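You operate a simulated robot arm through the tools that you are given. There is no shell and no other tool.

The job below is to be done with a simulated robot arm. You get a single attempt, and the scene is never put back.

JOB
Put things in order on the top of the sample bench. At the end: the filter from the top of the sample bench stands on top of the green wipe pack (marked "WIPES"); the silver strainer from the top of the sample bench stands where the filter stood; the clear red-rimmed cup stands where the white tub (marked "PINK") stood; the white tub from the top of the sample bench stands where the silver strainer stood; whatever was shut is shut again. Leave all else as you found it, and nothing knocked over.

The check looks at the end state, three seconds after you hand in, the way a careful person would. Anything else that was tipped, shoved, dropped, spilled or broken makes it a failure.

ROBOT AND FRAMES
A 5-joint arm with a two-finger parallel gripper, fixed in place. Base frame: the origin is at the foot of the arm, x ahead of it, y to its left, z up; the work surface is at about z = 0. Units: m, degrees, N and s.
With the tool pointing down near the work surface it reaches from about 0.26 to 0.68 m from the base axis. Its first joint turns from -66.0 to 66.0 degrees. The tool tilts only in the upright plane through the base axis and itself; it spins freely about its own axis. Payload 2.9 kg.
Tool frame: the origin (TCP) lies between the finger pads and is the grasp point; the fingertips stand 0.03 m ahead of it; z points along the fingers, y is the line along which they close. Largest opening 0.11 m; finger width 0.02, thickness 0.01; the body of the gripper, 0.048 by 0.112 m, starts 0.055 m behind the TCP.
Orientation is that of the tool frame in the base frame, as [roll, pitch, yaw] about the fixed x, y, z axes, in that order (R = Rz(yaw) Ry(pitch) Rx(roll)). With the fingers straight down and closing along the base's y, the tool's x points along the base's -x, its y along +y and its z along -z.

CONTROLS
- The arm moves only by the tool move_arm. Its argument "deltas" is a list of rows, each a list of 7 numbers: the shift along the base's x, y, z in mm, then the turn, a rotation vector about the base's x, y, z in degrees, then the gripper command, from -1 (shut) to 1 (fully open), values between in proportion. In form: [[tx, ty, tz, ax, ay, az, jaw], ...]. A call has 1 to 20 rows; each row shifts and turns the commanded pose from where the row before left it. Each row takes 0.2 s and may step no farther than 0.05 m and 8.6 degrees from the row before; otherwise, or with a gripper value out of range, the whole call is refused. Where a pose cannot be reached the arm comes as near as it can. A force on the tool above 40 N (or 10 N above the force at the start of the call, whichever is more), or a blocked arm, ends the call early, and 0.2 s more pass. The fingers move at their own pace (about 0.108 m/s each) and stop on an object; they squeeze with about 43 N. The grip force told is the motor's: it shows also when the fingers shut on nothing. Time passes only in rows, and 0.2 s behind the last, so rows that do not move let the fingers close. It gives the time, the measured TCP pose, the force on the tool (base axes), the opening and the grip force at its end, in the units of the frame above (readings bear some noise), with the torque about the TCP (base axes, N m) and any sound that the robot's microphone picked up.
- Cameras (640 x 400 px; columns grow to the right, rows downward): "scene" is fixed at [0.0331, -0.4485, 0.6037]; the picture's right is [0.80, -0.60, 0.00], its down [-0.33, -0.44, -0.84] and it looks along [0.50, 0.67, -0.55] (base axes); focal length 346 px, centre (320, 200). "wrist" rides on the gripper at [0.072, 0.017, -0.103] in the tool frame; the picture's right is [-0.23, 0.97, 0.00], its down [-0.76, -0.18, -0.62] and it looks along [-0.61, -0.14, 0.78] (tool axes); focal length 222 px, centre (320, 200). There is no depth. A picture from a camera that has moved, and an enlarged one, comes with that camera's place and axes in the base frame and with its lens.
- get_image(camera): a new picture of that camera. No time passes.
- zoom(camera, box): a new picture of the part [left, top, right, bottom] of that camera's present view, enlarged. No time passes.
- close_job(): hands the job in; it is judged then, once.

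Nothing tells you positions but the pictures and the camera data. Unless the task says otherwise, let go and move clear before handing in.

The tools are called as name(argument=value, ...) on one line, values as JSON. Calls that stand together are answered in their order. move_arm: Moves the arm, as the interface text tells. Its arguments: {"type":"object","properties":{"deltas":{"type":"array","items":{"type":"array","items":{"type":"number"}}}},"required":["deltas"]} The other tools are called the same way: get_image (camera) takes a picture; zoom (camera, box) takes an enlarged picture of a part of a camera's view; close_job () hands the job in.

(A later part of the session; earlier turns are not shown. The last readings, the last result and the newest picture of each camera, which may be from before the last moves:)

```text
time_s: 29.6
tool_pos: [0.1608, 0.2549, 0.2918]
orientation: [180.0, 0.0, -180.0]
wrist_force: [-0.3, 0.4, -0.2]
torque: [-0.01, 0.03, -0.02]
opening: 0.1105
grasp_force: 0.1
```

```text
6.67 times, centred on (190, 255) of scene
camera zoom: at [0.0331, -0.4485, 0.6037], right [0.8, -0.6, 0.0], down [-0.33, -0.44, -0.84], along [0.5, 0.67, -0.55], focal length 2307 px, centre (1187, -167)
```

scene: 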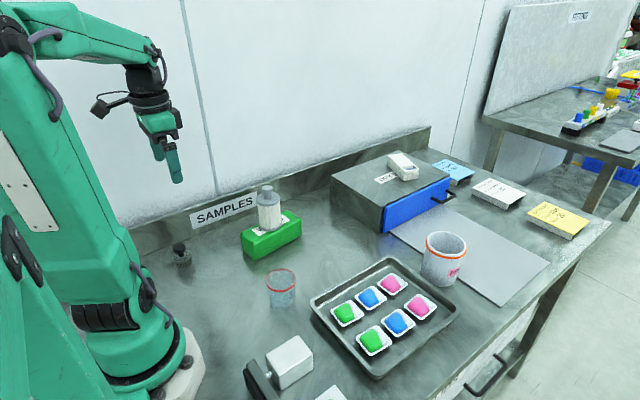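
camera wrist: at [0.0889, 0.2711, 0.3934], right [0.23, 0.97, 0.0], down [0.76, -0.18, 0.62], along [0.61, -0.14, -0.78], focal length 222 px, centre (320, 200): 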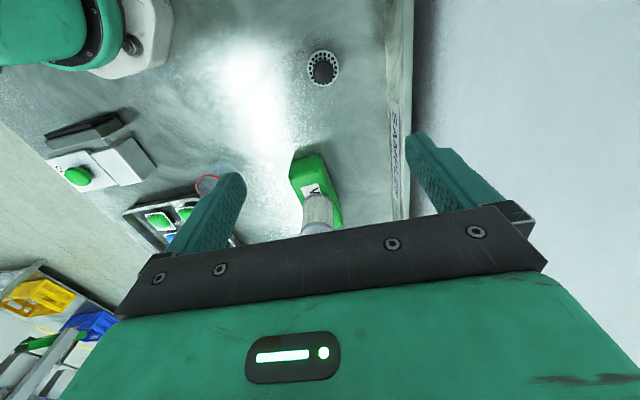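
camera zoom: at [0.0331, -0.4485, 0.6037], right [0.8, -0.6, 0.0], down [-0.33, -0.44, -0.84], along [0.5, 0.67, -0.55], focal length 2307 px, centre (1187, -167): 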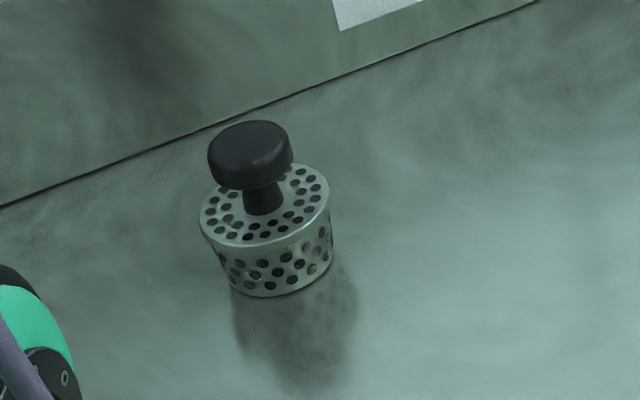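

The strainer is at about (0.140, 0.265), with a mushroom knob about 28 mm across and a total height near 0.06. I'll centre over it and go lower to verify.

move_arm(deltas=[[-20.5, 9.5, -30, 0, 0, 0, 1], [0, 0, -40, 0, 0, 0, 1], [0, 0, -40, 0, 0, 0, 1], [0, 0, -20, 0, 0, 0, 1], [0, 0, 0, 0, 0, 0, 1]])

get_image(camera="wrist")

get_image(camera="scene")

zoom(camera="wrist", box=[240, 60, 400, 160])

```text
time_s: 30.8
tool_pos: [0.14, 0.2652, 0.1605]
orientation: [-180.0, -0.1, 179.9]
wrist_force: [-0.3, 0.6, -0.1]
torque: [0.0, 0.02, 0.01]
opening: 0.1098
grasp_force: 0.1
```

```text
taken
camera wrist: at [0.0679, 0.2815, 0.264], right [0.23, 0.97, 0.0], down [0.76, -0.18, 0.62], along [0.61, -0.14, -0.78], focal length 222 px, centre (320, 200)
```

wrist: 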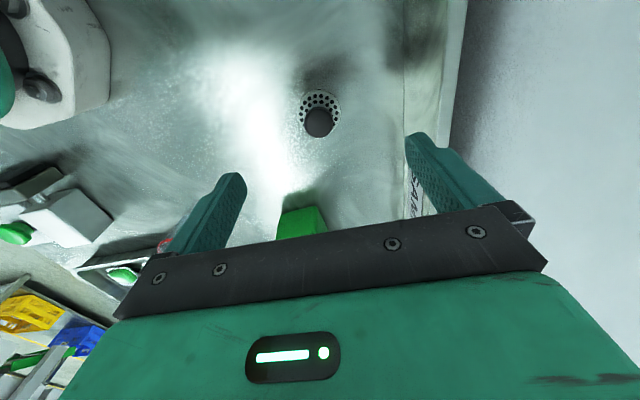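

```text
taken
```

scene: 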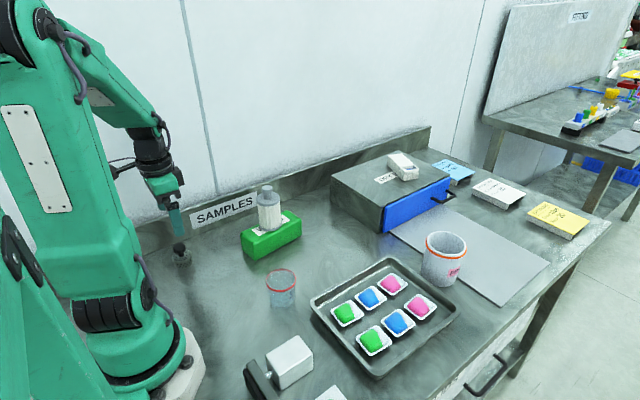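

```text
4.00 times, centred on (320, 110) of wrist
camera zoom: at [0.0679, 0.2815, 0.264], right [0.23, 0.97, 0.0], down [0.76, -0.18, 0.62], along [0.61, -0.14, -0.78], focal length 888 px, centre (320, 560)
```

zoom: 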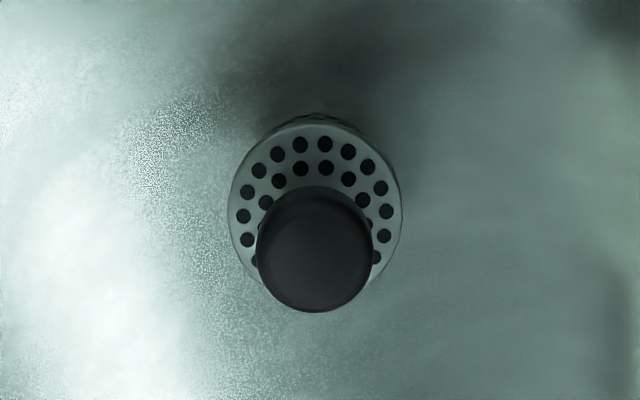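

It's centred: the knob is at (0.139, 0.264) and its top is near z ≈ 0.058. I'll lower to z ≈ 0.064 so the fingertips flank the knob head above the body, then close and test-lift slowly.

move_arm(deltas=[[0, 0, -30, 0, 0, 0, 1], [0, 0, -30, 0, 0, 0, 1], [0, 0, -20, 0, 0, 0, 0.5], [0, 0, -10, 0, 0, 0, 0.3], [0, 0, -6, 0, 0, 0, 0.3], [0, 0, 0, 0, 0, 0, 0.3]])

zoom(camera="scene", box=[140, 195, 240, 275])

get_image(camera="wrist")

```text
time_s: 32.2
tool_pos: [0.1419, 0.2638, 0.0642]
orientation: [180.0, 0.0, 180.0]
wrist_force: [0.6, 0.5, 0.1]
torque: [-0.04, 0.0, -0.02]
opening: 0.0715
grasp_force: 0.1
```

```text
5.00 times, centred on (190, 235) of scene
camera zoom: at [0.0331, -0.4485, 0.6037], right [0.8, -0.6, 0.0], down [-0.33, -0.44, -0.84], along [0.5, 0.67, -0.55], focal length 1730 px, centre (970, 25)
```

zoom: 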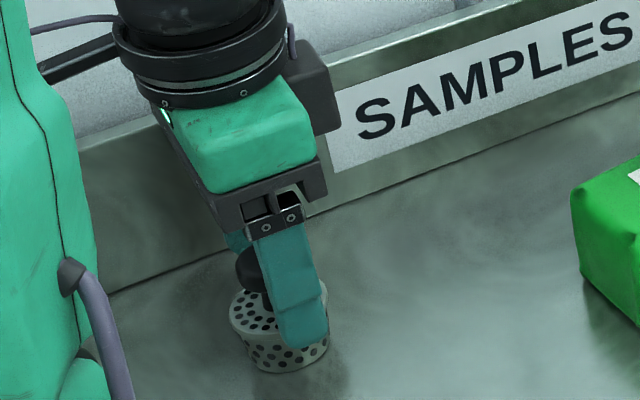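

```text
taken
camera wrist: at [0.0693, 0.2802, 0.1677], right [0.23, 0.97, 0.0], down [0.76, -0.18, 0.62], along [0.61, -0.14, -0.78], focal length 222 px, centre (320, 200)
```

wrist: 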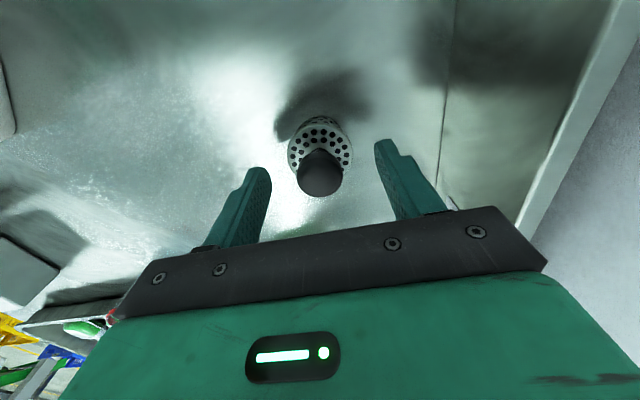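

The knob sits between the fingers, about 2–3 mm nearer the base than the tool axis. I'll correct that, close, and test-lift slowly.

move_arm(deltas=[[-2.5, 0.5, 0, 0, 0, 0, 0.3], [0, 0, 0, 0, 0, 0, 0], [0, 0, 0, 0, 0, 0, -0.3], [0, 0, 0, 0, 0, 0, -0.45], [0, 0, 0, 0, 0, 0, -0.6], [0, 0, 0, 0, 0, 0, -1], [0, 0, 0, 0, 0, 0, -1]])

move_arm(deltas=[[0, 0, 1, 0, 0, 0, -1], [0, 0, 2, 0, 0, 0, -1], [0, 0, 2, 0, 0, 0, -1], [0, 0, 3, 0, 0, 0, -1], [0, 0, 3, 0, 0, 0, -1], [0, 0, 2, 0, 0, 0, -1], [0, 0, 0, 0, 0, 0, -1]])

zoom(camera="scene", box=[140, 195, 240, 275])

get_image(camera="wrist")

```text
time_s: 33.8
tool_pos: [0.1383, 0.2652, 0.0651]
orientation: [-179.9, -0.1, -179.9]
wrist_force: [-0.4, 0.3, 0.2]
torque: [-0.01, 0.02, 0.03]
opening: 0.0261
grasp_force: 43.1
```

```text
time_s: 35.4
tool_pos: [0.1397, 0.2649, 0.0802]
orientation: [179.9, 0.0, 179.9]
wrist_force: [-0.7, -0.4, -1.2]
torque: [-0.02, 0.01, 0.01]
opening: 0.0261
grasp_force: 43.3
```

```text
5.00 times, centred on (190, 235) of scene
camera zoom: at [0.0331, -0.4485, 0.6037], right [0.8, -0.6, 0.0], down [-0.33, -0.44, -0.84], along [0.5, 0.67, -0.55], focal length 1730 px, centre (970, 25)
```

zoom: 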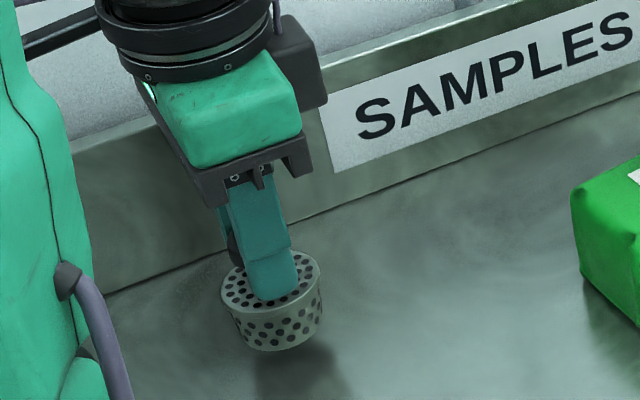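

```text
taken
camera wrist: at [0.0662, 0.2819, 0.1817], right [0.23, 0.97, 0.0], down [0.76, -0.18, 0.62], along [0.61, -0.14, -0.78], focal length 222 px, centre (320, 200)
```

wrist: 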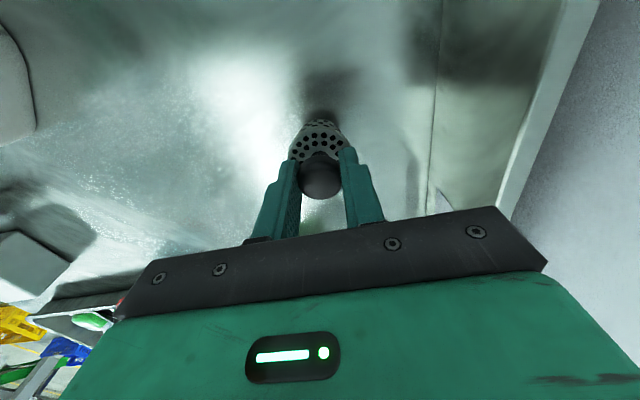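

The whole strainer is lifted cleanly by its knob. I'll raise it gently to about 0.30 so it passes well over the filter.

move_arm(deltas=[[0, 0, 3, 0, 0, 0, -1], [0, 0, 6, 0, 0, 0, -1], [0, 0, 10, 0, 0, 0, -1], [0, 0, 13, 0, 0, 0, -1], [0, 0, 13, 0, 0, 0, -1], [0, 0, 13, 0, 0, 0, -1], [0, 0, 13, 0, 0, 0, -1], [0, 0, 13, 0, 0, 0, -1], [0, 0, 13, 0, 0, 0, -1], [0, 0, 13, 0, 0, 0, -1], [0, 0, 13, 0, 0, 0, -1], [0, 0, 13, 0, 0, 0, -1], [0, 0, 13, 0, 0, 0, -1], [0, 0, 13, 0, 0, 0, -1], [0, 0, 13, 0, 0, 0, -1], [0, 0, 13, 0, 0, 0, -1], [0, 0, 13, 0, 0, 0, -1], [0, 0, 10, 0, 0, 0, -1], [0, 0, 6, 0, 0, 0, -1], [0, 0, 3, 0, 0, 0, -1]])

get_image(camera="wrist")

```text
time_s: 39.6
tool_pos: [0.1393, 0.2649, 0.2989]
orientation: [180.0, 0.1, -180.0]
wrist_force: [0.5, 0.2, -1.1]
torque: [-0.01, 0.04, 0.01]
opening: 0.0261
grasp_force: 43.2
```

```text
taken
camera wrist: at [0.0667, 0.2814, 0.4015], right [0.23, 0.97, 0.0], down [0.76, -0.18, 0.62], along [0.61, -0.14, -0.78], focal length 222 px, centre (320, 200)
```

wrist: 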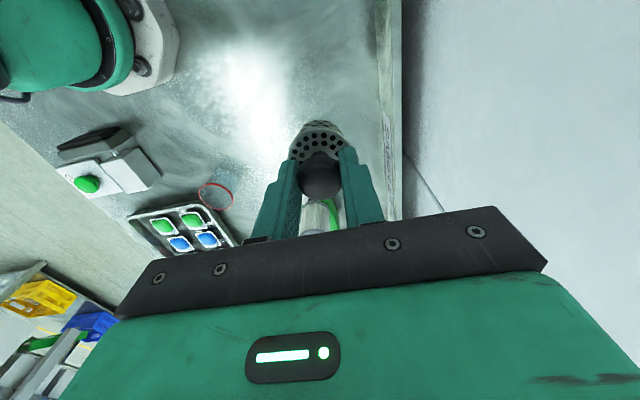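

move_arm(deltas=[[2.91, -0.73, 0, 0, 0, 0, -1], [5.82, -1.46, 0, 0, 0, 0, -1], [9.71, -2.43, 0, 0, 0, 0, -1], [13.59, -3.41, 0, 0, 0, 0, -1], [13.59, -3.41, 0, 0, 0, 0, -1], [13.59, -3.41, 0, 0, 0, 0, -1], [13.59, -3.41, 0, 0, 0, 0, -1], [13.59, -3.41, 0, 0, 0, 0, -1], [13.59, -3.41, 0, 0, 0, 0, -1], [13.59, -3.41, 0, 0, 0, 0, -1], [13.59, -3.41, 0, 0, 0, 0, -1], [13.59, -3.41, 0, 0, 0, 0, -1], [13.59, -3.41, 0, 0, 0, 0, -1], [13.59, -3.41, 0, 0, 0, 0, -1], [13.59, -3.41, 0, 0, 0, 0, -1], [13.59, -3.41, 0, 0, 0, 0, -1], [13.59, -3.41, 0, 0, 0, 0, -1], [13.59, -3.41, 0, 0, 0, 0, -1], [9.71, -2.43, 0, 0, 0, 0, -1], [5.82, -1.46, 0, 0, 0, 0, -1]])

get_image(camera="wrist")

get_image(camera="scene")

```text
time_s: 43.8
tool_pos: [0.3778, 0.2043, 0.2989]
orientation: [180.0, 0.0, -179.9]
wrist_force: [0.0, -0.1, -0.2]
torque: [0.01, 0.02, 0.04]
opening: 0.0262
grasp_force: 43.3
```

```text
taken
camera wrist: at [0.3055, 0.2212, 0.401], right [0.23, 0.97, 0.0], down [0.76, -0.18, 0.62], along [0.61, -0.14, -0.78], focal length 222 px, centre (320, 200)
```

wrist: 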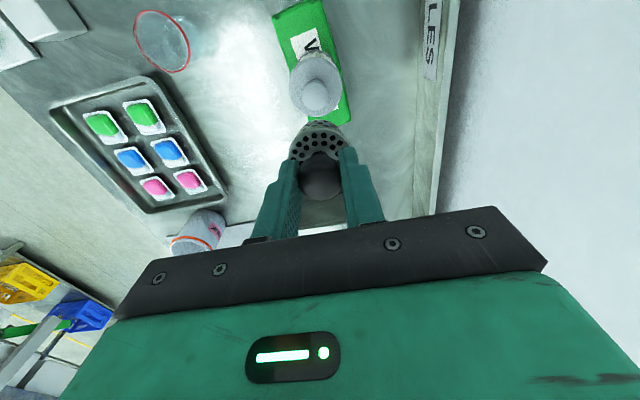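

```text
taken
```

scene: 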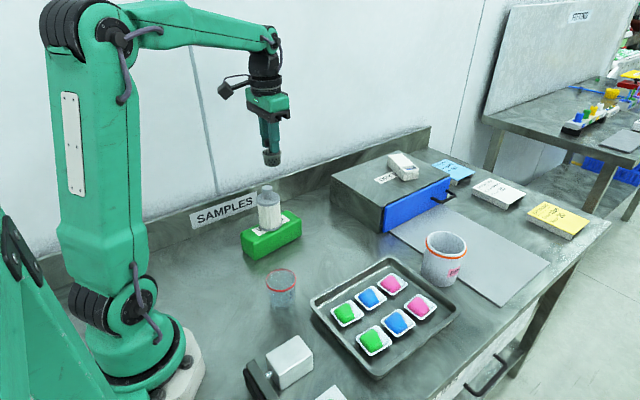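

move_arm(deltas=[[3.9, -1.0, 0, 0, 0, 0, -1], [7.8, -1.9, 0, 0, 0, 0, -1], [11.7, -2.9, 0, 0, 0, 0, -1], [13.6, -3.4, 0, 0, 0, 0, -1], [13.6, -3.4, 0, 0, 0, 0, -1], [13.6, -3.4, 0, 0, 0, 0, -1], [13.6, -3.4, 0, 0, 0, 0, -1], [13.6, -3.4, 0, 0, 0, 0, -1], [13.6, -3.4, 0, 0, 0, 0, -1], [13.6, -3.4, 0, 0, 0, 0, -1], [13.6, -3.4, 0, 0, 0, 0, -1], [11.7, -2.9, 0, 0, 0, 0, -1], [8.7, -2.2, 0, 0, 0, 0, -1], [4.9, -1.2, 0, 0, 0, 0, -1], [2.9, -0.7, 0, 0, 0, 0, -1], [0, 0, 0, 0, 0, 0, -1]])

get_image(camera="wrist")

```text
time_s: 47.2
tool_pos: [0.5374, 0.1646, 0.2995]
orientation: [-180.0, 0.0, -180.0]
wrist_force: [1.0, -0.2, -0.1]
torque: [-0.02, -0.02, -0.03]
opening: 0.0259
grasp_force: 42.5
```

```text
taken
camera wrist: at [0.4653, 0.1817, 0.4017], right [0.23, 0.97, 0.0], down [0.76, -0.18, 0.62], along [0.61, -0.14, -0.78], focal length 222 px, centre (320, 200)
```

wrist: 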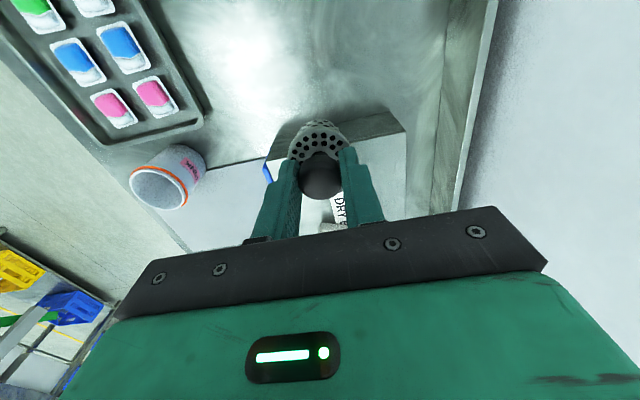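

The strainer is over the filter's old spot at (0.5375, 0.1645). I'll lower it gently to just above the bench.

move_arm(deltas=[[0, 0, -4, 0, 0, 0, -1], [0, 0, -8, 0, 0, 0, -1], [0, 0, -12, 0, 0, 0, -1], [0, 0, -14, 0, 0, 0, -1], [0, 0, -14, 0, 0, 0, -1], [0, 0, -14, 0, 0, 0, -1], [0, 0, -14, 0, 0, 0, -1], [0, 0, -14, 0, 0, 0, -1], [0, 0, -14, 0, 0, 0, -1], [0, 0, -14, 0, 0, 0, -1], [0, 0, -14, 0, 0, 0, -1], [0, 0, -14, 0, 0, 0, -1], [0, 0, -14, 0, 0, 0, -1], [0, 0, -14, 0, 0, 0, -1], [0, 0, -14, 0, 0, 0, -1], [0, 0, -12, 0, 0, 0, -1], [0, 0, -10, 0, 0, 0, -1], [0, 0, -7, 0, 0, 0, -1], [0, 0, -4, 0, 0, 0, -1], [0, 0, 0, 0, 0, 0, -1]])

zoom(camera="scene", box=[270, 150, 430, 250])

```text
time_s: 51.4
tool_pos: [0.5372, 0.1656, 0.0735]
orientation: [-179.9, 0.0, -179.9]
wrist_force: [-0.2, -0.5, -0.4]
torque: [0.01, 0.02, 0.05]
opening: 0.0263
grasp_force: 42.9
```

```text
4.00 times, centred on (350, 200) of scene
camera zoom: at [0.0331, -0.4485, 0.6037], right [0.8, -0.6, 0.0], down [-0.33, -0.44, -0.84], along [0.5, 0.67, -0.55], focal length 1384 px, centre (200, 200)
```

zoom: 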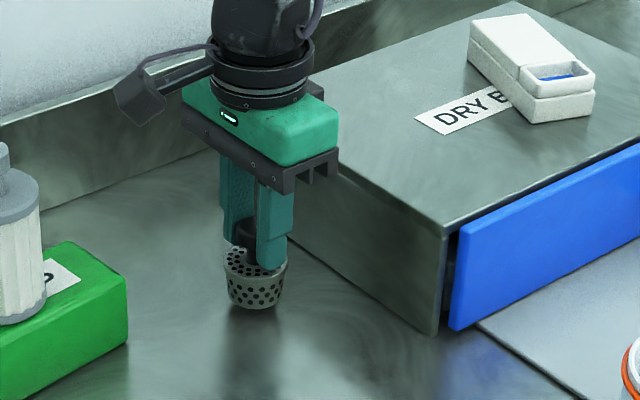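

move_arm(deltas=[[0, 0, -2, 0, 0, 0, -1], [0, 0, -2, 0, 0, 0, -1], [0, 0, -2, 0, 0, 0, -1], [0, 0, 0, 0, 0, 0, -1]])

move_arm(deltas=[[0, 0, -1, 0, 0, 0, -1], [0, 0, 0, 0, 0, 0, -1]])

move_arm(deltas=[[0, 0, -1, 0, 0, 0, -1], [0, 0, 0, 0, 0, 0, -1]])

```text
time_s: 52.4
tool_pos: [0.5389, 0.166, 0.0679]
orientation: [-180.0, 0.0, -180.0]
wrist_force: [0.1, -0.1, -1.4]
torque: [0.01, -0.01, 0.02]
opening: 0.0263
grasp_force: 42.6
```

```text
time_s: 53.0
tool_pos: [0.538, 0.1653, 0.0669]
orientation: [180.0, 0.0, 179.9]
wrist_force: [-0.3, -0.2, -1.2]
torque: [-0.01, 0.02, -0.02]
opening: 0.0261
grasp_force: 42.9
```

```text
time_s: 53.6
tool_pos: [0.538, 0.165, 0.0657]
orientation: [-180.0, 0.1, 180.0]
wrist_force: [-0.3, 0.0, 1.0]
torque: [0.02, -0.01, 0.02]
opening: 0.0261
grasp_force: 43.1
```

Contact with the bench is just showing. I'll release slowly and check.

move_arm(deltas=[[0, 0, -0.4, 0, 0, 0, -1], [0, 0, 0, 0, 0, 0, -0.45], [0, 0, 0, 0, 0, 0, -0.3], [0, 0, 0, 0, 0, 0, 0], [0, 0, 0, 0, 0, 0, 0.3], [0, 0, 0, 0, 0, 0, 0.3]])

get_image(camera="wrist")

zoom(camera="scene", box=[270, 150, 430, 250])

```text
time_s: 55.0
tool_pos: [0.5376, 0.1655, 0.0659]
orientation: [180.0, 0.0, -180.0]
wrist_force: [0.2, 0.7, 0.1]
torque: [0.01, 0.01, 0.02]
opening: 0.0714
grasp_force: 0.0
```

```text
taken
camera wrist: at [0.4651, 0.1814, 0.1679], right [0.23, 0.97, 0.0], down [0.76, -0.18, 0.62], along [0.61, -0.14, -0.78], focal length 222 px, centre (320, 200)
```

wrist: 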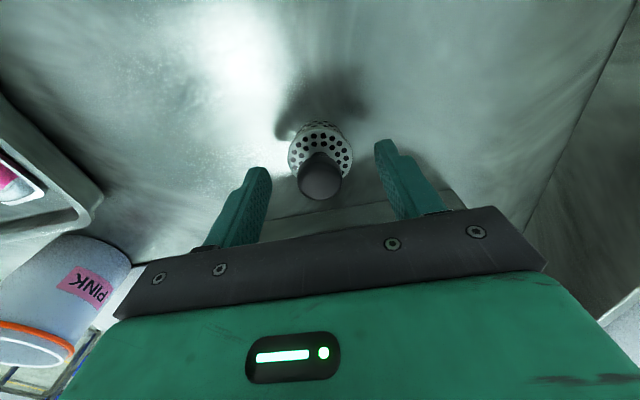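

```text
4.00 times, centred on (350, 200) of scene
camera zoom: at [0.0331, -0.4485, 0.6037], right [0.8, -0.6, 0.0], down [-0.33, -0.44, -0.84], along [0.5, 0.67, -0.55], focal length 1384 px, centre (200, 200)
```

zoom: 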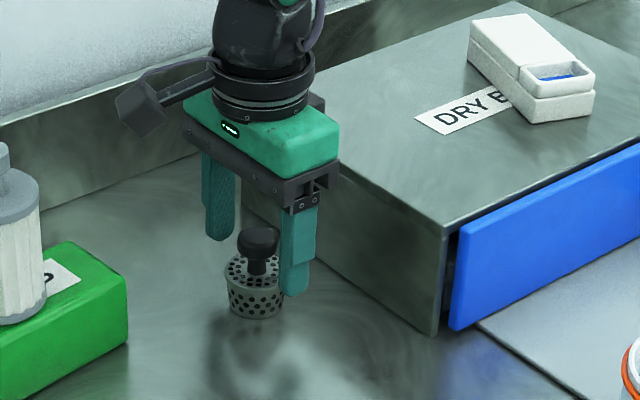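

The strainer stands on the filter's old spot. I'll rise clear and go look at the tub from above.

move_arm(deltas=[[0, 0, 15, 0, 0, 0, 0.4], [0, 0, 40, 0, 0, 0, 1], [0, 0, 45, 0, 0, 0, 1], [0, 0, 45, 0, 0, 0, 1], [0, 0, 45, 0, 0, 0, 1], [0, 0, 15, 0, 0, 0, 1], [8, -44, 0, 0, 0, 0, 1], [8, -44, 0, 0, 0, 0, 1], [8, -44, 0, 0, 0, 0, 1], [8, -44, 0, 0, 0, 0, 1], [8, -44, 0, 0, 0, 0, 1], [8, -44, 0, 0, 0, 0, 1], [8, -44, 0, 0, 0, 0, 1], [0, 0, 0, 0, 0, 0, 1]])

get_image(camera="wrist")

get_image(camera="scene")

```text
time_s: 58.0
tool_pos: [0.5908, -0.1416, 0.2692]
orientation: [179.9, 0.0, -180.0]
wrist_force: [0.8, 0.1, 0.8]
torque: [-0.01, 0.02, 0.03]
opening: 0.11
grasp_force: 0.1
```

```text
taken
camera wrist: at [0.5185, -0.1249, 0.3721], right [0.23, 0.97, 0.0], down [0.76, -0.18, 0.62], along [0.61, -0.14, -0.78], focal length 222 px, centre (320, 200)
```

wrist: 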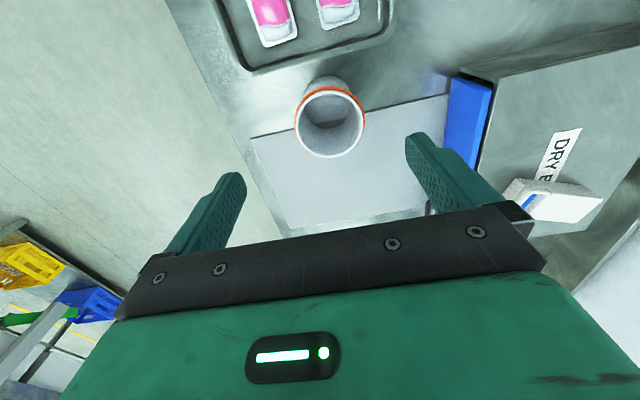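

```text
taken
```

scene: 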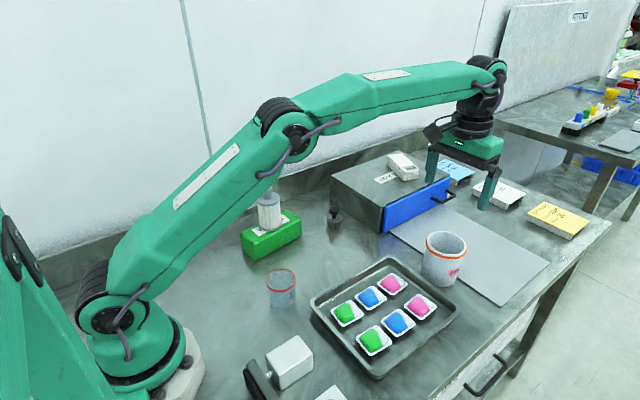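

zoom(camera="wrist", box=[250, 50, 410, 170])

```text
3.33 times, centred on (330, 110) of wrist
camera zoom: at [0.5185, -0.1249, 0.3721], right [0.23, 0.97, 0.0], down [0.76, -0.18, 0.62], along [0.61, -0.14, -0.78], focal length 740 px, centre (287, 500)
```

zoom: 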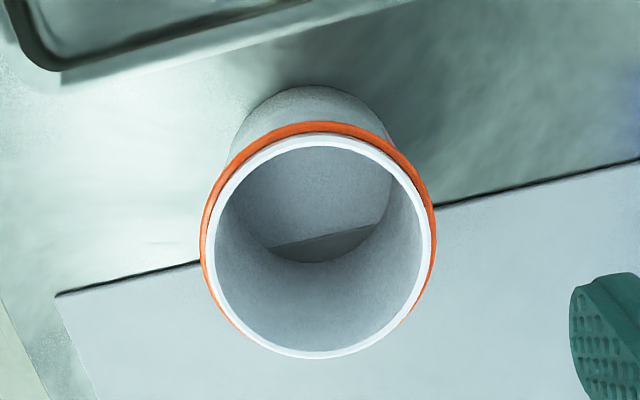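

zoom(camera="wrist", box=[295, 70, 375, 130])

zoom(camera="scene", box=[405, 220, 485, 290])

```text
6.67 times, centred on (335, 100) of wrist
camera zoom: at [0.5185, -0.1249, 0.3721], right [0.23, 0.97, 0.0], down [0.76, -0.18, 0.62], along [0.61, -0.14, -0.78], focal length 1481 px, centre (220, 867)
```

zoom: 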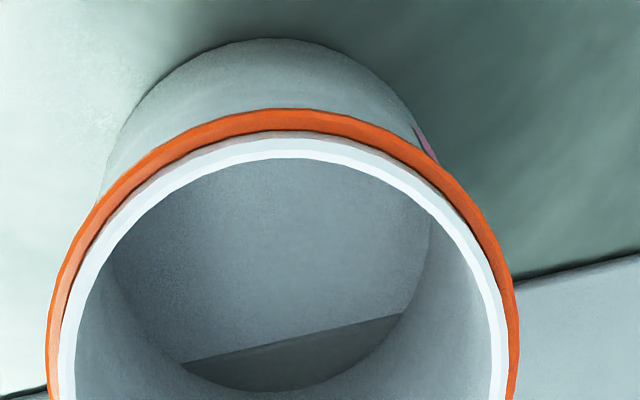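

```text
5.71 times, centred on (445, 255) of scene
camera zoom: at [0.0331, -0.4485, 0.6037], right [0.8, -0.6, 0.0], down [-0.33, -0.44, -0.84], along [0.5, 0.67, -0.55], focal length 1977 px, centre (-394, -114)
```

zoom: 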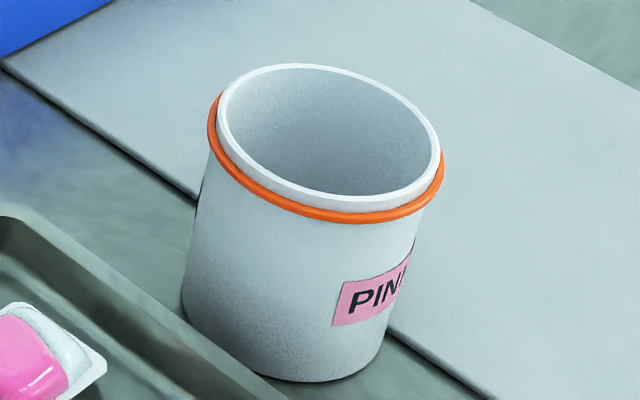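

The tub is at about (0.614, -0.135), with its orange band about 89 mm across. It straddles the mat's edge. I'll centre over it and come lower to refine.

move_arm(deltas=[[23, 6.6, -20, 0, 0, 0, 1], [0, 0, -40, 0, 0, 0, 1], [0, 0, 0, 0, 0, 0, 1]])

get_image(camera="wrist")

zoom(camera="wrist", box=[240, 70, 400, 190])

zoom(camera="scene", box=[380, 150, 540, 290])

```text
time_s: 58.8
tool_pos: [0.6143, -0.1335, 0.2114]
orientation: [180.0, 0.1, 180.0]
wrist_force: [0.9, -1.0, 0.1]
torque: [0.01, 0.04, 0.04]
opening: 0.1097
grasp_force: 0.2
```

```text
taken
camera wrist: at [0.5426, -0.1168, 0.3136], right [0.23, 0.97, 0.0], down [0.76, -0.18, 0.62], along [0.61, -0.14, -0.78], focal length 222 px, centre (320, 200)
```

wrist: 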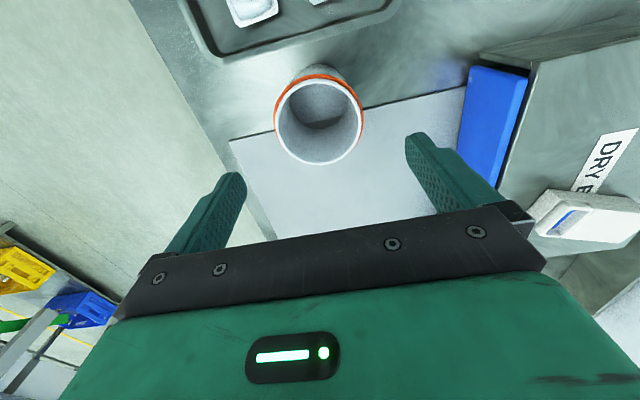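

```text
3.33 times, centred on (320, 130) of wrist
camera zoom: at [0.5426, -0.1168, 0.3136], right [0.23, 0.97, 0.0], down [0.76, -0.18, 0.62], along [0.61, -0.14, -0.78], focal length 740 px, centre (320, 433)
```

zoom: 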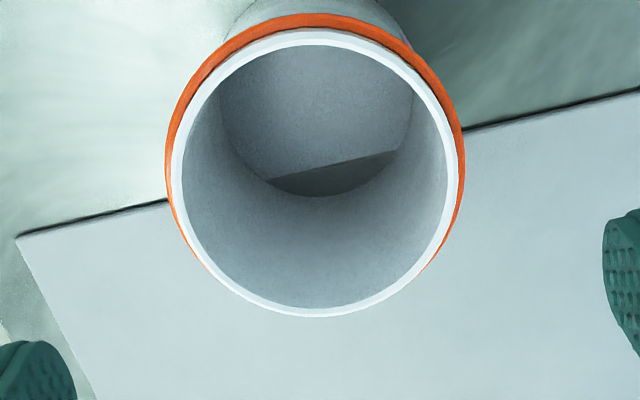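

```text
2.86 times, centred on (460, 220) of scene
camera zoom: at [0.0331, -0.4485, 0.6037], right [0.8, -0.6, 0.0], down [-0.33, -0.44, -0.84], along [0.5, 0.67, -0.55], focal length 989 px, centre (-80, 143)
```

zoom: 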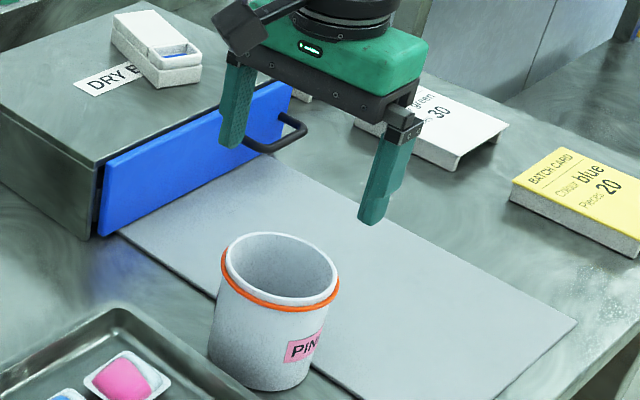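

move_arm(deltas=[[0.5, -1.5, -30, 0, 0, 0, 1], [0, 0, -35, 0, 0, 0, 1], [0, 0, -30, 0, 0, 0, 1], [0, 0, -20, 0, 0, 0, 1], [0, 0, -15, 0, 0, 0, 1], [0, 0, 0, 0, 0, 0, 1]])

get_image(camera="wrist")

zoom(camera="scene", box=[380, 190, 540, 310])

```text
time_s: 60.2
tool_pos: [0.6152, -0.1391, 0.0803]
orientation: [179.9, 0.0, -179.9]
wrist_force: [0.4, 0.3, 0.1]
torque: [0.01, 0.01, 0.01]
opening: 0.11
grasp_force: 0.1
```

```text
taken
camera wrist: at [0.5442, -0.1219, 0.1831], right [0.23, 0.97, 0.0], down [0.76, -0.18, 0.62], along [0.61, -0.14, -0.78], focal length 222 px, centre (320, 200)
```

wrist: 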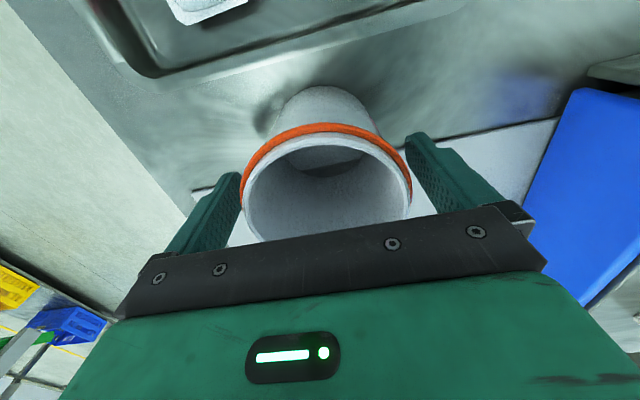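

```text
3.33 times, centred on (460, 250) of scene
camera zoom: at [0.0331, -0.4485, 0.6037], right [0.8, -0.6, 0.0], down [-0.33, -0.44, -0.84], along [0.5, 0.67, -0.55], focal length 1154 px, centre (-147, 33)
```

zoom: 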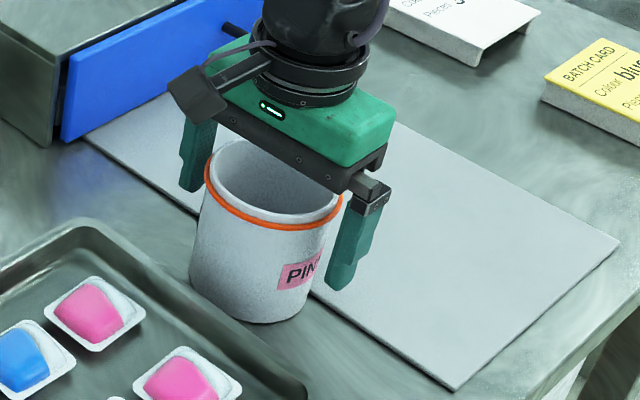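

The tub is between the fingers but about 3–4 mm off toward +y, so I'll shift to centre before closing.

move_arm(deltas=[[0, 2, 0, 0, 0, 0, 1], [0, 1.5, 0, 0, 0, 0, 1], [0, 0, 0, 0, 0, 0, 1]])

zoom(camera="wrist", box=[200, 70, 450, 230])

```text
time_s: 61.0
tool_pos: [0.6168, -0.1341, 0.0806]
orientation: [-180.0, 0.0, -180.0]
wrist_force: [0.0, 0.3, -0.1]
torque: [-0.01, 0.02, 0.01]
opening: 0.1101
grasp_force: 0.0
```

```text
2.50 times, centred on (325, 150) of wrist
camera zoom: at [0.5445, -0.118, 0.1834], right [0.23, 0.97, 0.0], down [0.76, -0.18, 0.62], along [0.61, -0.14, -0.78], focal length 555 px, centre (308, 325)
```

zoom: 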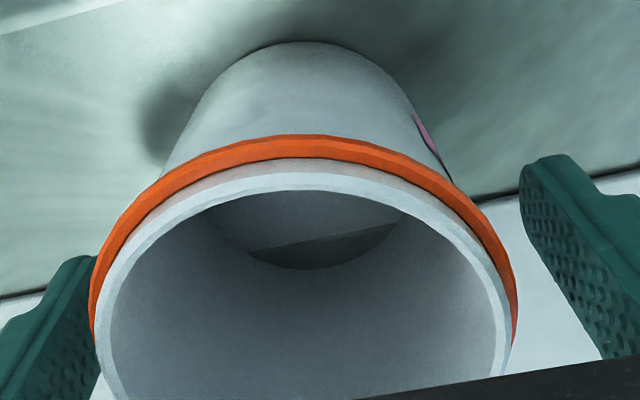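

move_arm(deltas=[[0, 0, 0, 0, 0, 0, 0.8], [0, 0, 0, 0, 0, 0, 0.7], [0, 0, 0, 0, 0, 0, 0.6], [0, 0, 0, 0, 0, 0, 0.4], [0, 0, 0, 0, 0, 0, 0], [0, 0, 0, 0, 0, 0, -1], [0, 0, 0, 0, 0, 0, -1]])

get_image(camera="wrist")

zoom(camera="scene", box=[380, 190, 540, 310])

```text
time_s: 62.6
tool_pos: [0.6164, -0.1342, 0.0813]
orientation: [-180.0, -0.1, 179.9]
wrist_force: [0.8, -0.3, 1.3]
torque: [-0.05, -0.01, 0.04]
opening: 0.0886
grasp_force: 43.2
```

```text
taken
camera wrist: at [0.5445, -0.1181, 0.1836], right [0.23, 0.97, 0.0], down [0.76, -0.18, 0.62], along [0.61, -0.14, -0.78], focal length 222 px, centre (320, 200)
```

wrist: 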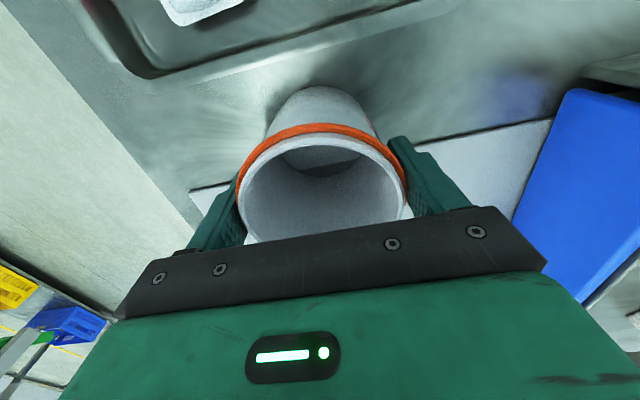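

```text
3.33 times, centred on (460, 250) of scene
camera zoom: at [0.0331, -0.4485, 0.6037], right [0.8, -0.6, 0.0], down [-0.33, -0.44, -0.84], along [0.5, 0.67, -0.55], focal length 1154 px, centre (-147, 33)
```

zoom: 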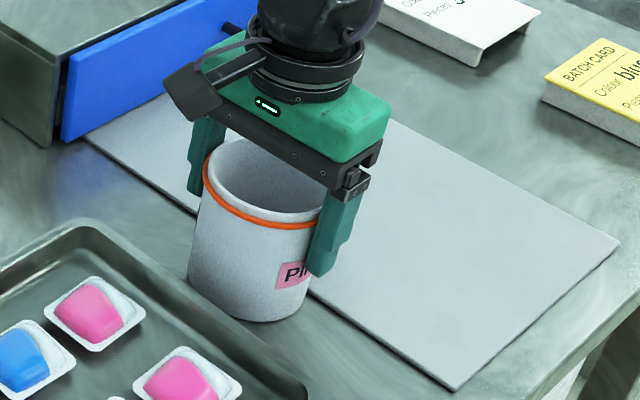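

Gripped at 88.6 mm. I'll test-lift slowly.

move_arm(deltas=[[0, 0, 1, 0, 0, 0, -1], [0, 0, 2, 0, 0, 0, -1], [0, 0, 2, 0, 0, 0, -1], [0, 0, 3, 0, 0, 0, -1], [0, 0, 3, 0, 0, 0, -1], [0, 0, 3, 0, 0, 0, -1], [0, 0, 0, 0, 0, 0, -1]])

zoom(camera="scene", box=[380, 190, 540, 310])

zoom(camera="wrist", box=[200, 70, 450, 230])

```text
time_s: 64.2
tool_pos: [0.6168, -0.1344, 0.0942]
orientation: [-180.0, 0.0, 180.0]
wrist_force: [0.3, 0.0, 0.0]
torque: [-0.01, 0.01, -0.01]
opening: 0.0886
grasp_force: 42.8
```

```text
3.33 times, centred on (460, 250) of scene
camera zoom: at [0.0331, -0.4485, 0.6037], right [0.8, -0.6, 0.0], down [-0.33, -0.44, -0.84], along [0.5, 0.67, -0.55], focal length 1154 px, centre (-147, 33)
```

zoom: 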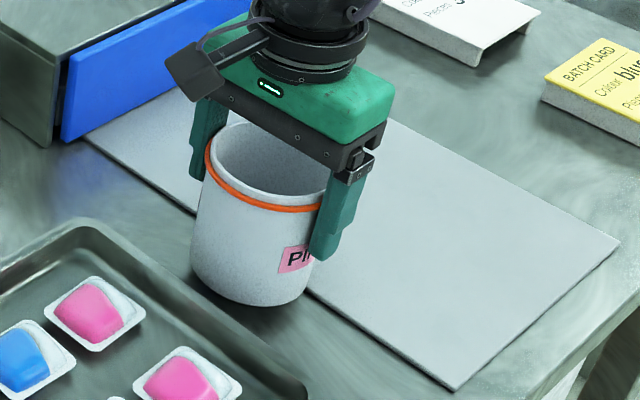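

```text
2.50 times, centred on (325, 150) of wrist
camera zoom: at [0.5444, -0.1171, 0.1975], right [0.23, 0.97, 0.0], down [0.76, -0.18, 0.62], along [0.61, -0.14, -0.78], focal length 555 px, centre (308, 325)
```

zoom: 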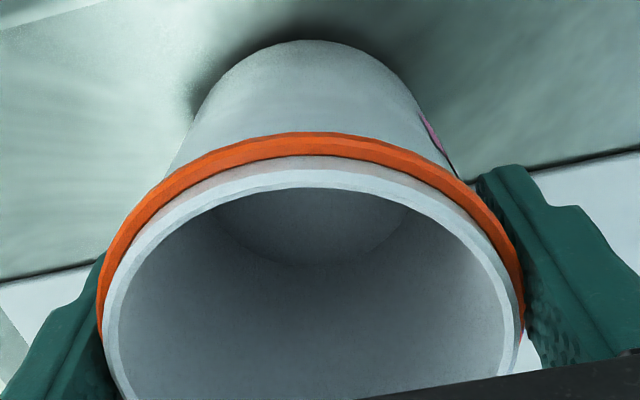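

The tub is lifted cleanly. I'll raise it gently to 0.30.

move_arm(deltas=[[0, 0, 3, 0, 0, 0, -1], [0, 0, 6, 0, 0, 0, -1], [0, 0, 10, 0, 0, 0, -1], [0, 0, 13, 0, 0, 0, -1], [0, 0, 13, 0, 0, 0, -1], [0, 0, 13, 0, 0, 0, -1], [0, 0, 13, 0, 0, 0, -1], [0, 0, 13, 0, 0, 0, -1], [0, 0, 13, 0, 0, 0, -1], [0, 0, 13, 0, 0, 0, -1], [0, 0, 13, 0, 0, 0, -1], [0, 0, 13, 0, 0, 0, -1], [0, 0, 13, 0, 0, 0, -1], [0, 0, 13, 0, 0, 0, -1], [0, 0, 13, 0, 0, 0, -1], [0, 0, 13, 0, 0, 0, -1], [0, 0, 10, 0, 0, 0, -1], [0, 0, 6, 0, 0, 0, -1], [0, 0, 3, 0, 0, 0, -1]])

get_image(camera="scene")

```text
time_s: 68.2
tool_pos: [0.6081, -0.1314, 0.2983]
orientation: [-180.0, 0.0, 179.9]
wrist_force: [-0.1, 1.0, 0.6]
torque: [-0.01, -0.02, 0.0]
opening: 0.0883
grasp_force: 43.1
out of reach, approached as far as the arm can: row 17, 18
```

```text
taken
```

scene: 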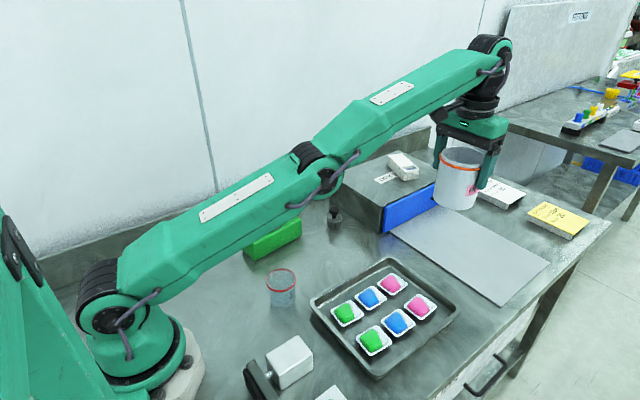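

The arm touched its reach limit near the top but the tub is held. Next I'll carry it gently inward along a line toward the strainer's old spot.

move_arm(deltas=[[-2.3, 1.93, 0, 0, 0, 0, -1], [-4.59, 3.86, 0, 0, 0, 0, -1], [-7.65, 6.44, 0, 0, 0, 0, -1], [-10.71, 9.02, 0, 0, 0, 0, -1], [-10.71, 9.02, 0, 0, 0, 0, -1], [-10.71, 9.02, 0, 0, 0, 0, -1], [-10.71, 9.02, 0, 0, 0, 0, -1], [-10.71, 9.02, 0, 0, 0, 0, -1], [-10.71, 9.02, 0, 0, 0, 0, -1], [-10.71, 9.02, 0, 0, 0, 0, -1], [-10.71, 9.02, 0, 0, 0, 0, -1], [-10.71, 9.02, 0, 0, 0, 0, -1], [-10.71, 9.02, 0, 0, 0, 0, -1], [-10.71, 9.02, 0, 0, 0, 0, -1], [-10.71, 9.02, 0, 0, 0, 0, -1], [-10.71, 9.02, 0, 0, 0, 0, -1], [-10.71, 9.02, 0, 0, 0, 0, -1], [-7.65, 6.44, 0, 0, 0, 0, -1], [-4.59, 3.86, 0, 0, 0, 0, -1], [-2.3, 1.93, 0, 0, 0, 0, -1]])

get_image(camera="scene")

get_image(camera="wrist")

```text
time_s: 72.4
tool_pos: [0.5949, -0.0648, 0.3428]
orientation: [179.9, 0.0, 180.0]
wrist_force: [1.1, 1.1, -1.2]
torque: [-0.02, -0.02, 0.02]
opening: 0.0882
grasp_force: 43.4
out of reach, approached as far as the arm can: row 2, 3, 4, 5, 6, 7, 8, 9, 10, 11, 12, 13, 14, 15, 16, 17, 18, 19
```

```text
taken
```

scene: 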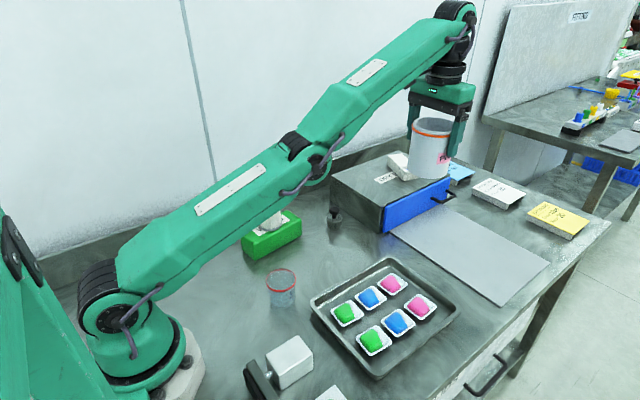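

```text
taken
camera wrist: at [0.5226, -0.0486, 0.4457], right [0.23, 0.97, 0.0], down [0.76, -0.18, 0.62], along [0.61, -0.14, -0.78], focal length 222 px, centre (320, 200)
```

wrist: 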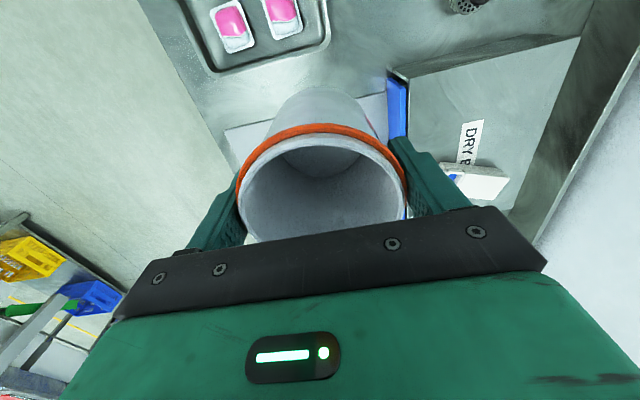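

The arm got stuck near its fully stretched pose and rose instead of coming in; the tub is still held and clear of everything. I'll make a small step down to see how the commanded pose behaves.

move_arm(deltas=[[0, 0, -2, 0, 0, 0, -1]])

```text
time_s: 72.8
tool_pos: [0.5966, -0.0645, 0.341]
orientation: [-180.0, -0.1, -180.0]
wrist_force: [0.6, -0.6, -1.0]
torque: [0.0, 0.02, -0.01]
opening: 0.0885
grasp_force: 43.1
out of reach, approached as far as the arm can: row 1
```

move_arm(deltas=[[0, 0, -3, 0, 0, 0, -1], [0, 0, -6, 0, 0, 0, -1], [0, 0, -9, 0, 0, 0, -1], [0, 0, -9, 0, 0, 0, -1], [0, 0, -9, 0, 0, 0, -1], [0, 0, -6, 0, 0, 0, -1], [0, 0, -3, 0, 0, 0, -1]])

```text
time_s: 74.4
tool_pos: [0.6133, -0.0676, 0.3051]
orientation: [-179.9, 0.0, 180.0]
wrist_force: [-0.6, -0.7, -0.5]
torque: [0.01, 0.02, 0.02]
opening: 0.0885
grasp_force: 43.1
out of reach, approached as far as the arm can: row 2, 3, 4, 5, 7
```

get_image(camera="scene")

```text
taken
```

scene: 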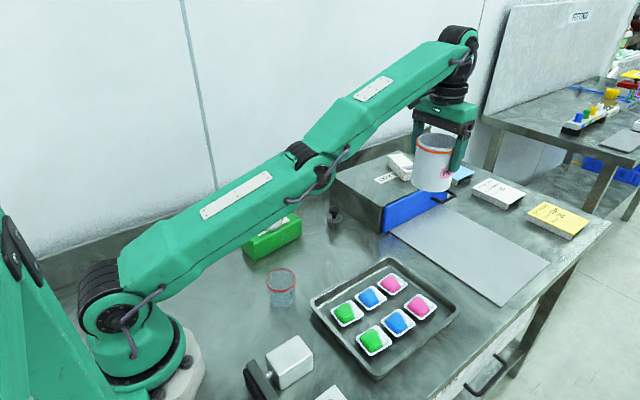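

The arm seems to have flipped past straight into an elbow-low pose at its limit. The tub is still held over open mat. I'll ease it outward and down along the reach limit, which should bring the elbow back through straight, and check the shape.

move_arm(deltas=[[3, 0, -3, 0, 0, 0, -1], [6, 0, -6, 0, 0, 0, -1], [8, 0, -8, 0, 0, 0, -1], [8, 0, -8, 0, 0, 0, -1], [8, 0, -8, 0, 0, 0, -1], [8, 0, -8, 0, 0, 0, -1], [5, 0, -6, 0, 0, 0, -1], [2, 0, -3, 0, 0, 0, -1]])

get_image(camera="scene")

```text
time_s: 76.2
tool_pos: [0.6401, -0.064, 0.2467]
orientation: [179.9, 0.0, -179.9]
wrist_force: [-0.4, -0.4, -0.6]
torque: [-0.02, 0.02, 0.02]
opening: 0.0884
grasp_force: 42.8
out of reach, approached as far as the arm can: row 2, 3, 4, 5, 6
```

```text
taken
```

scene: 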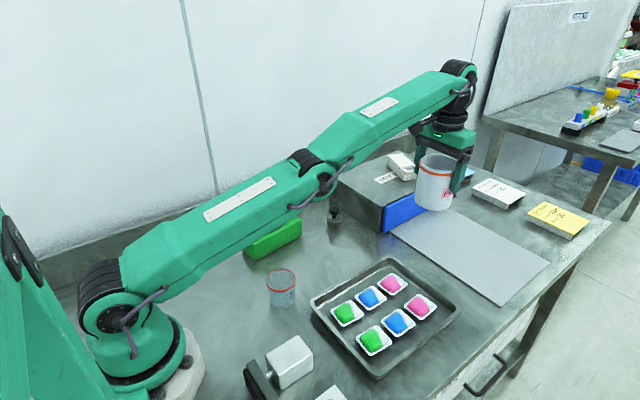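

move_arm(deltas=[[0, 0, -3, 0, 0, 0, -1], [0, 0, -6, 0, 0, 0, -1], [0, 0, -8, 0, 0, 0, -1], [0, 0, -8, 0, 0, 0, -1], [0, 0, -6, 0, 0, 0, -1], [0, 0, -3, 0, 0, 0, -1]])

get_image(camera="scene")

```text
time_s: 77.6
tool_pos: [0.6415, -0.0648, 0.2116]
orientation: [-180.0, -0.1, 180.0]
wrist_force: [-0.3, 0.6, -1.2]
torque: [0.01, 0.01, -0.03]
opening: 0.0885
grasp_force: 42.5
```

```text
taken
```

scene: 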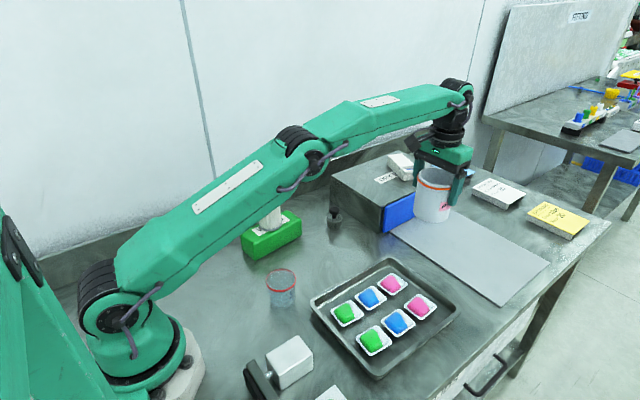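

The elbow is back up and every row was reached. Now I'll bring the tub inward at this height, then raise it where the arm has room.

move_arm(deltas=[[-3, 0, 0, 0, 0, 0, -1], [-6, 0, 0, 0, 0, 0, -1], [-10, 0, 0, 0, 0, 0, -1], [-13, 0, 0, 0, 0, 0, -1], [-13, 0, 0, 0, 0, 0, -1], [-13, 0, 0, 0, 0, 0, -1], [-13, 0, 0, 0, 0, 0, -1], [-13, 0, 0, 0, 0, 0, -1], [-13, 0, 0, 0, 0, 0, -1], [-13, 0, 0, 0, 0, 0, -1], [-13, 0, 0, 0, 0, 0, -1], [-10, 0, 3, 0, 0, 0, -1], [-6, 0, 6, 0, 0, 0, -1], [-3, 0, 10, 0, 0, 0, -1], [0, 0, 13, 0, 0, 0, -1], [0, 0, 13, 0, 0, 0, -1], [0, 0, 13, 0, 0, 0, -1], [0, 0, 13, 0, 0, 0, -1], [0, 0, 9, 0, 0, 0, -1], [0, 0, 4, 0, 0, 0, -1]])

get_image(camera="scene")

get_image(camera="wrist")

```text
time_s: 81.8
tool_pos: [0.4998, -0.0655, 0.2966]
orientation: [179.9, 0.0, 180.0]
wrist_force: [1.2, 0.0, -0.4]
torque: [0.04, -0.01, -0.02]
opening: 0.0883
grasp_force: 42.8
```

```text
taken
```

scene: 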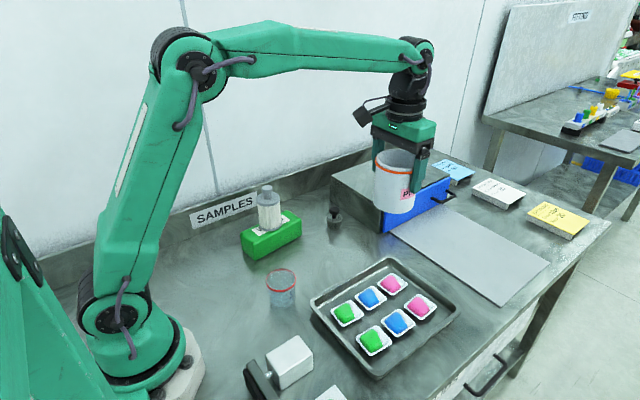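

```text
taken
camera wrist: at [0.428, -0.0483, 0.3992], right [0.23, 0.97, 0.0], down [0.76, -0.18, 0.62], along [0.61, -0.14, -0.78], focal length 222 px, centre (320, 200)
```

wrist: 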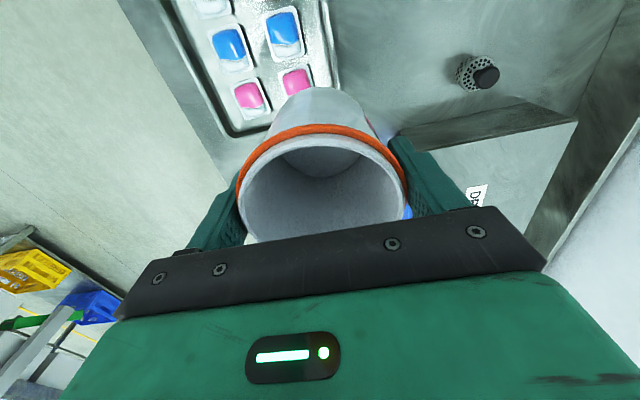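

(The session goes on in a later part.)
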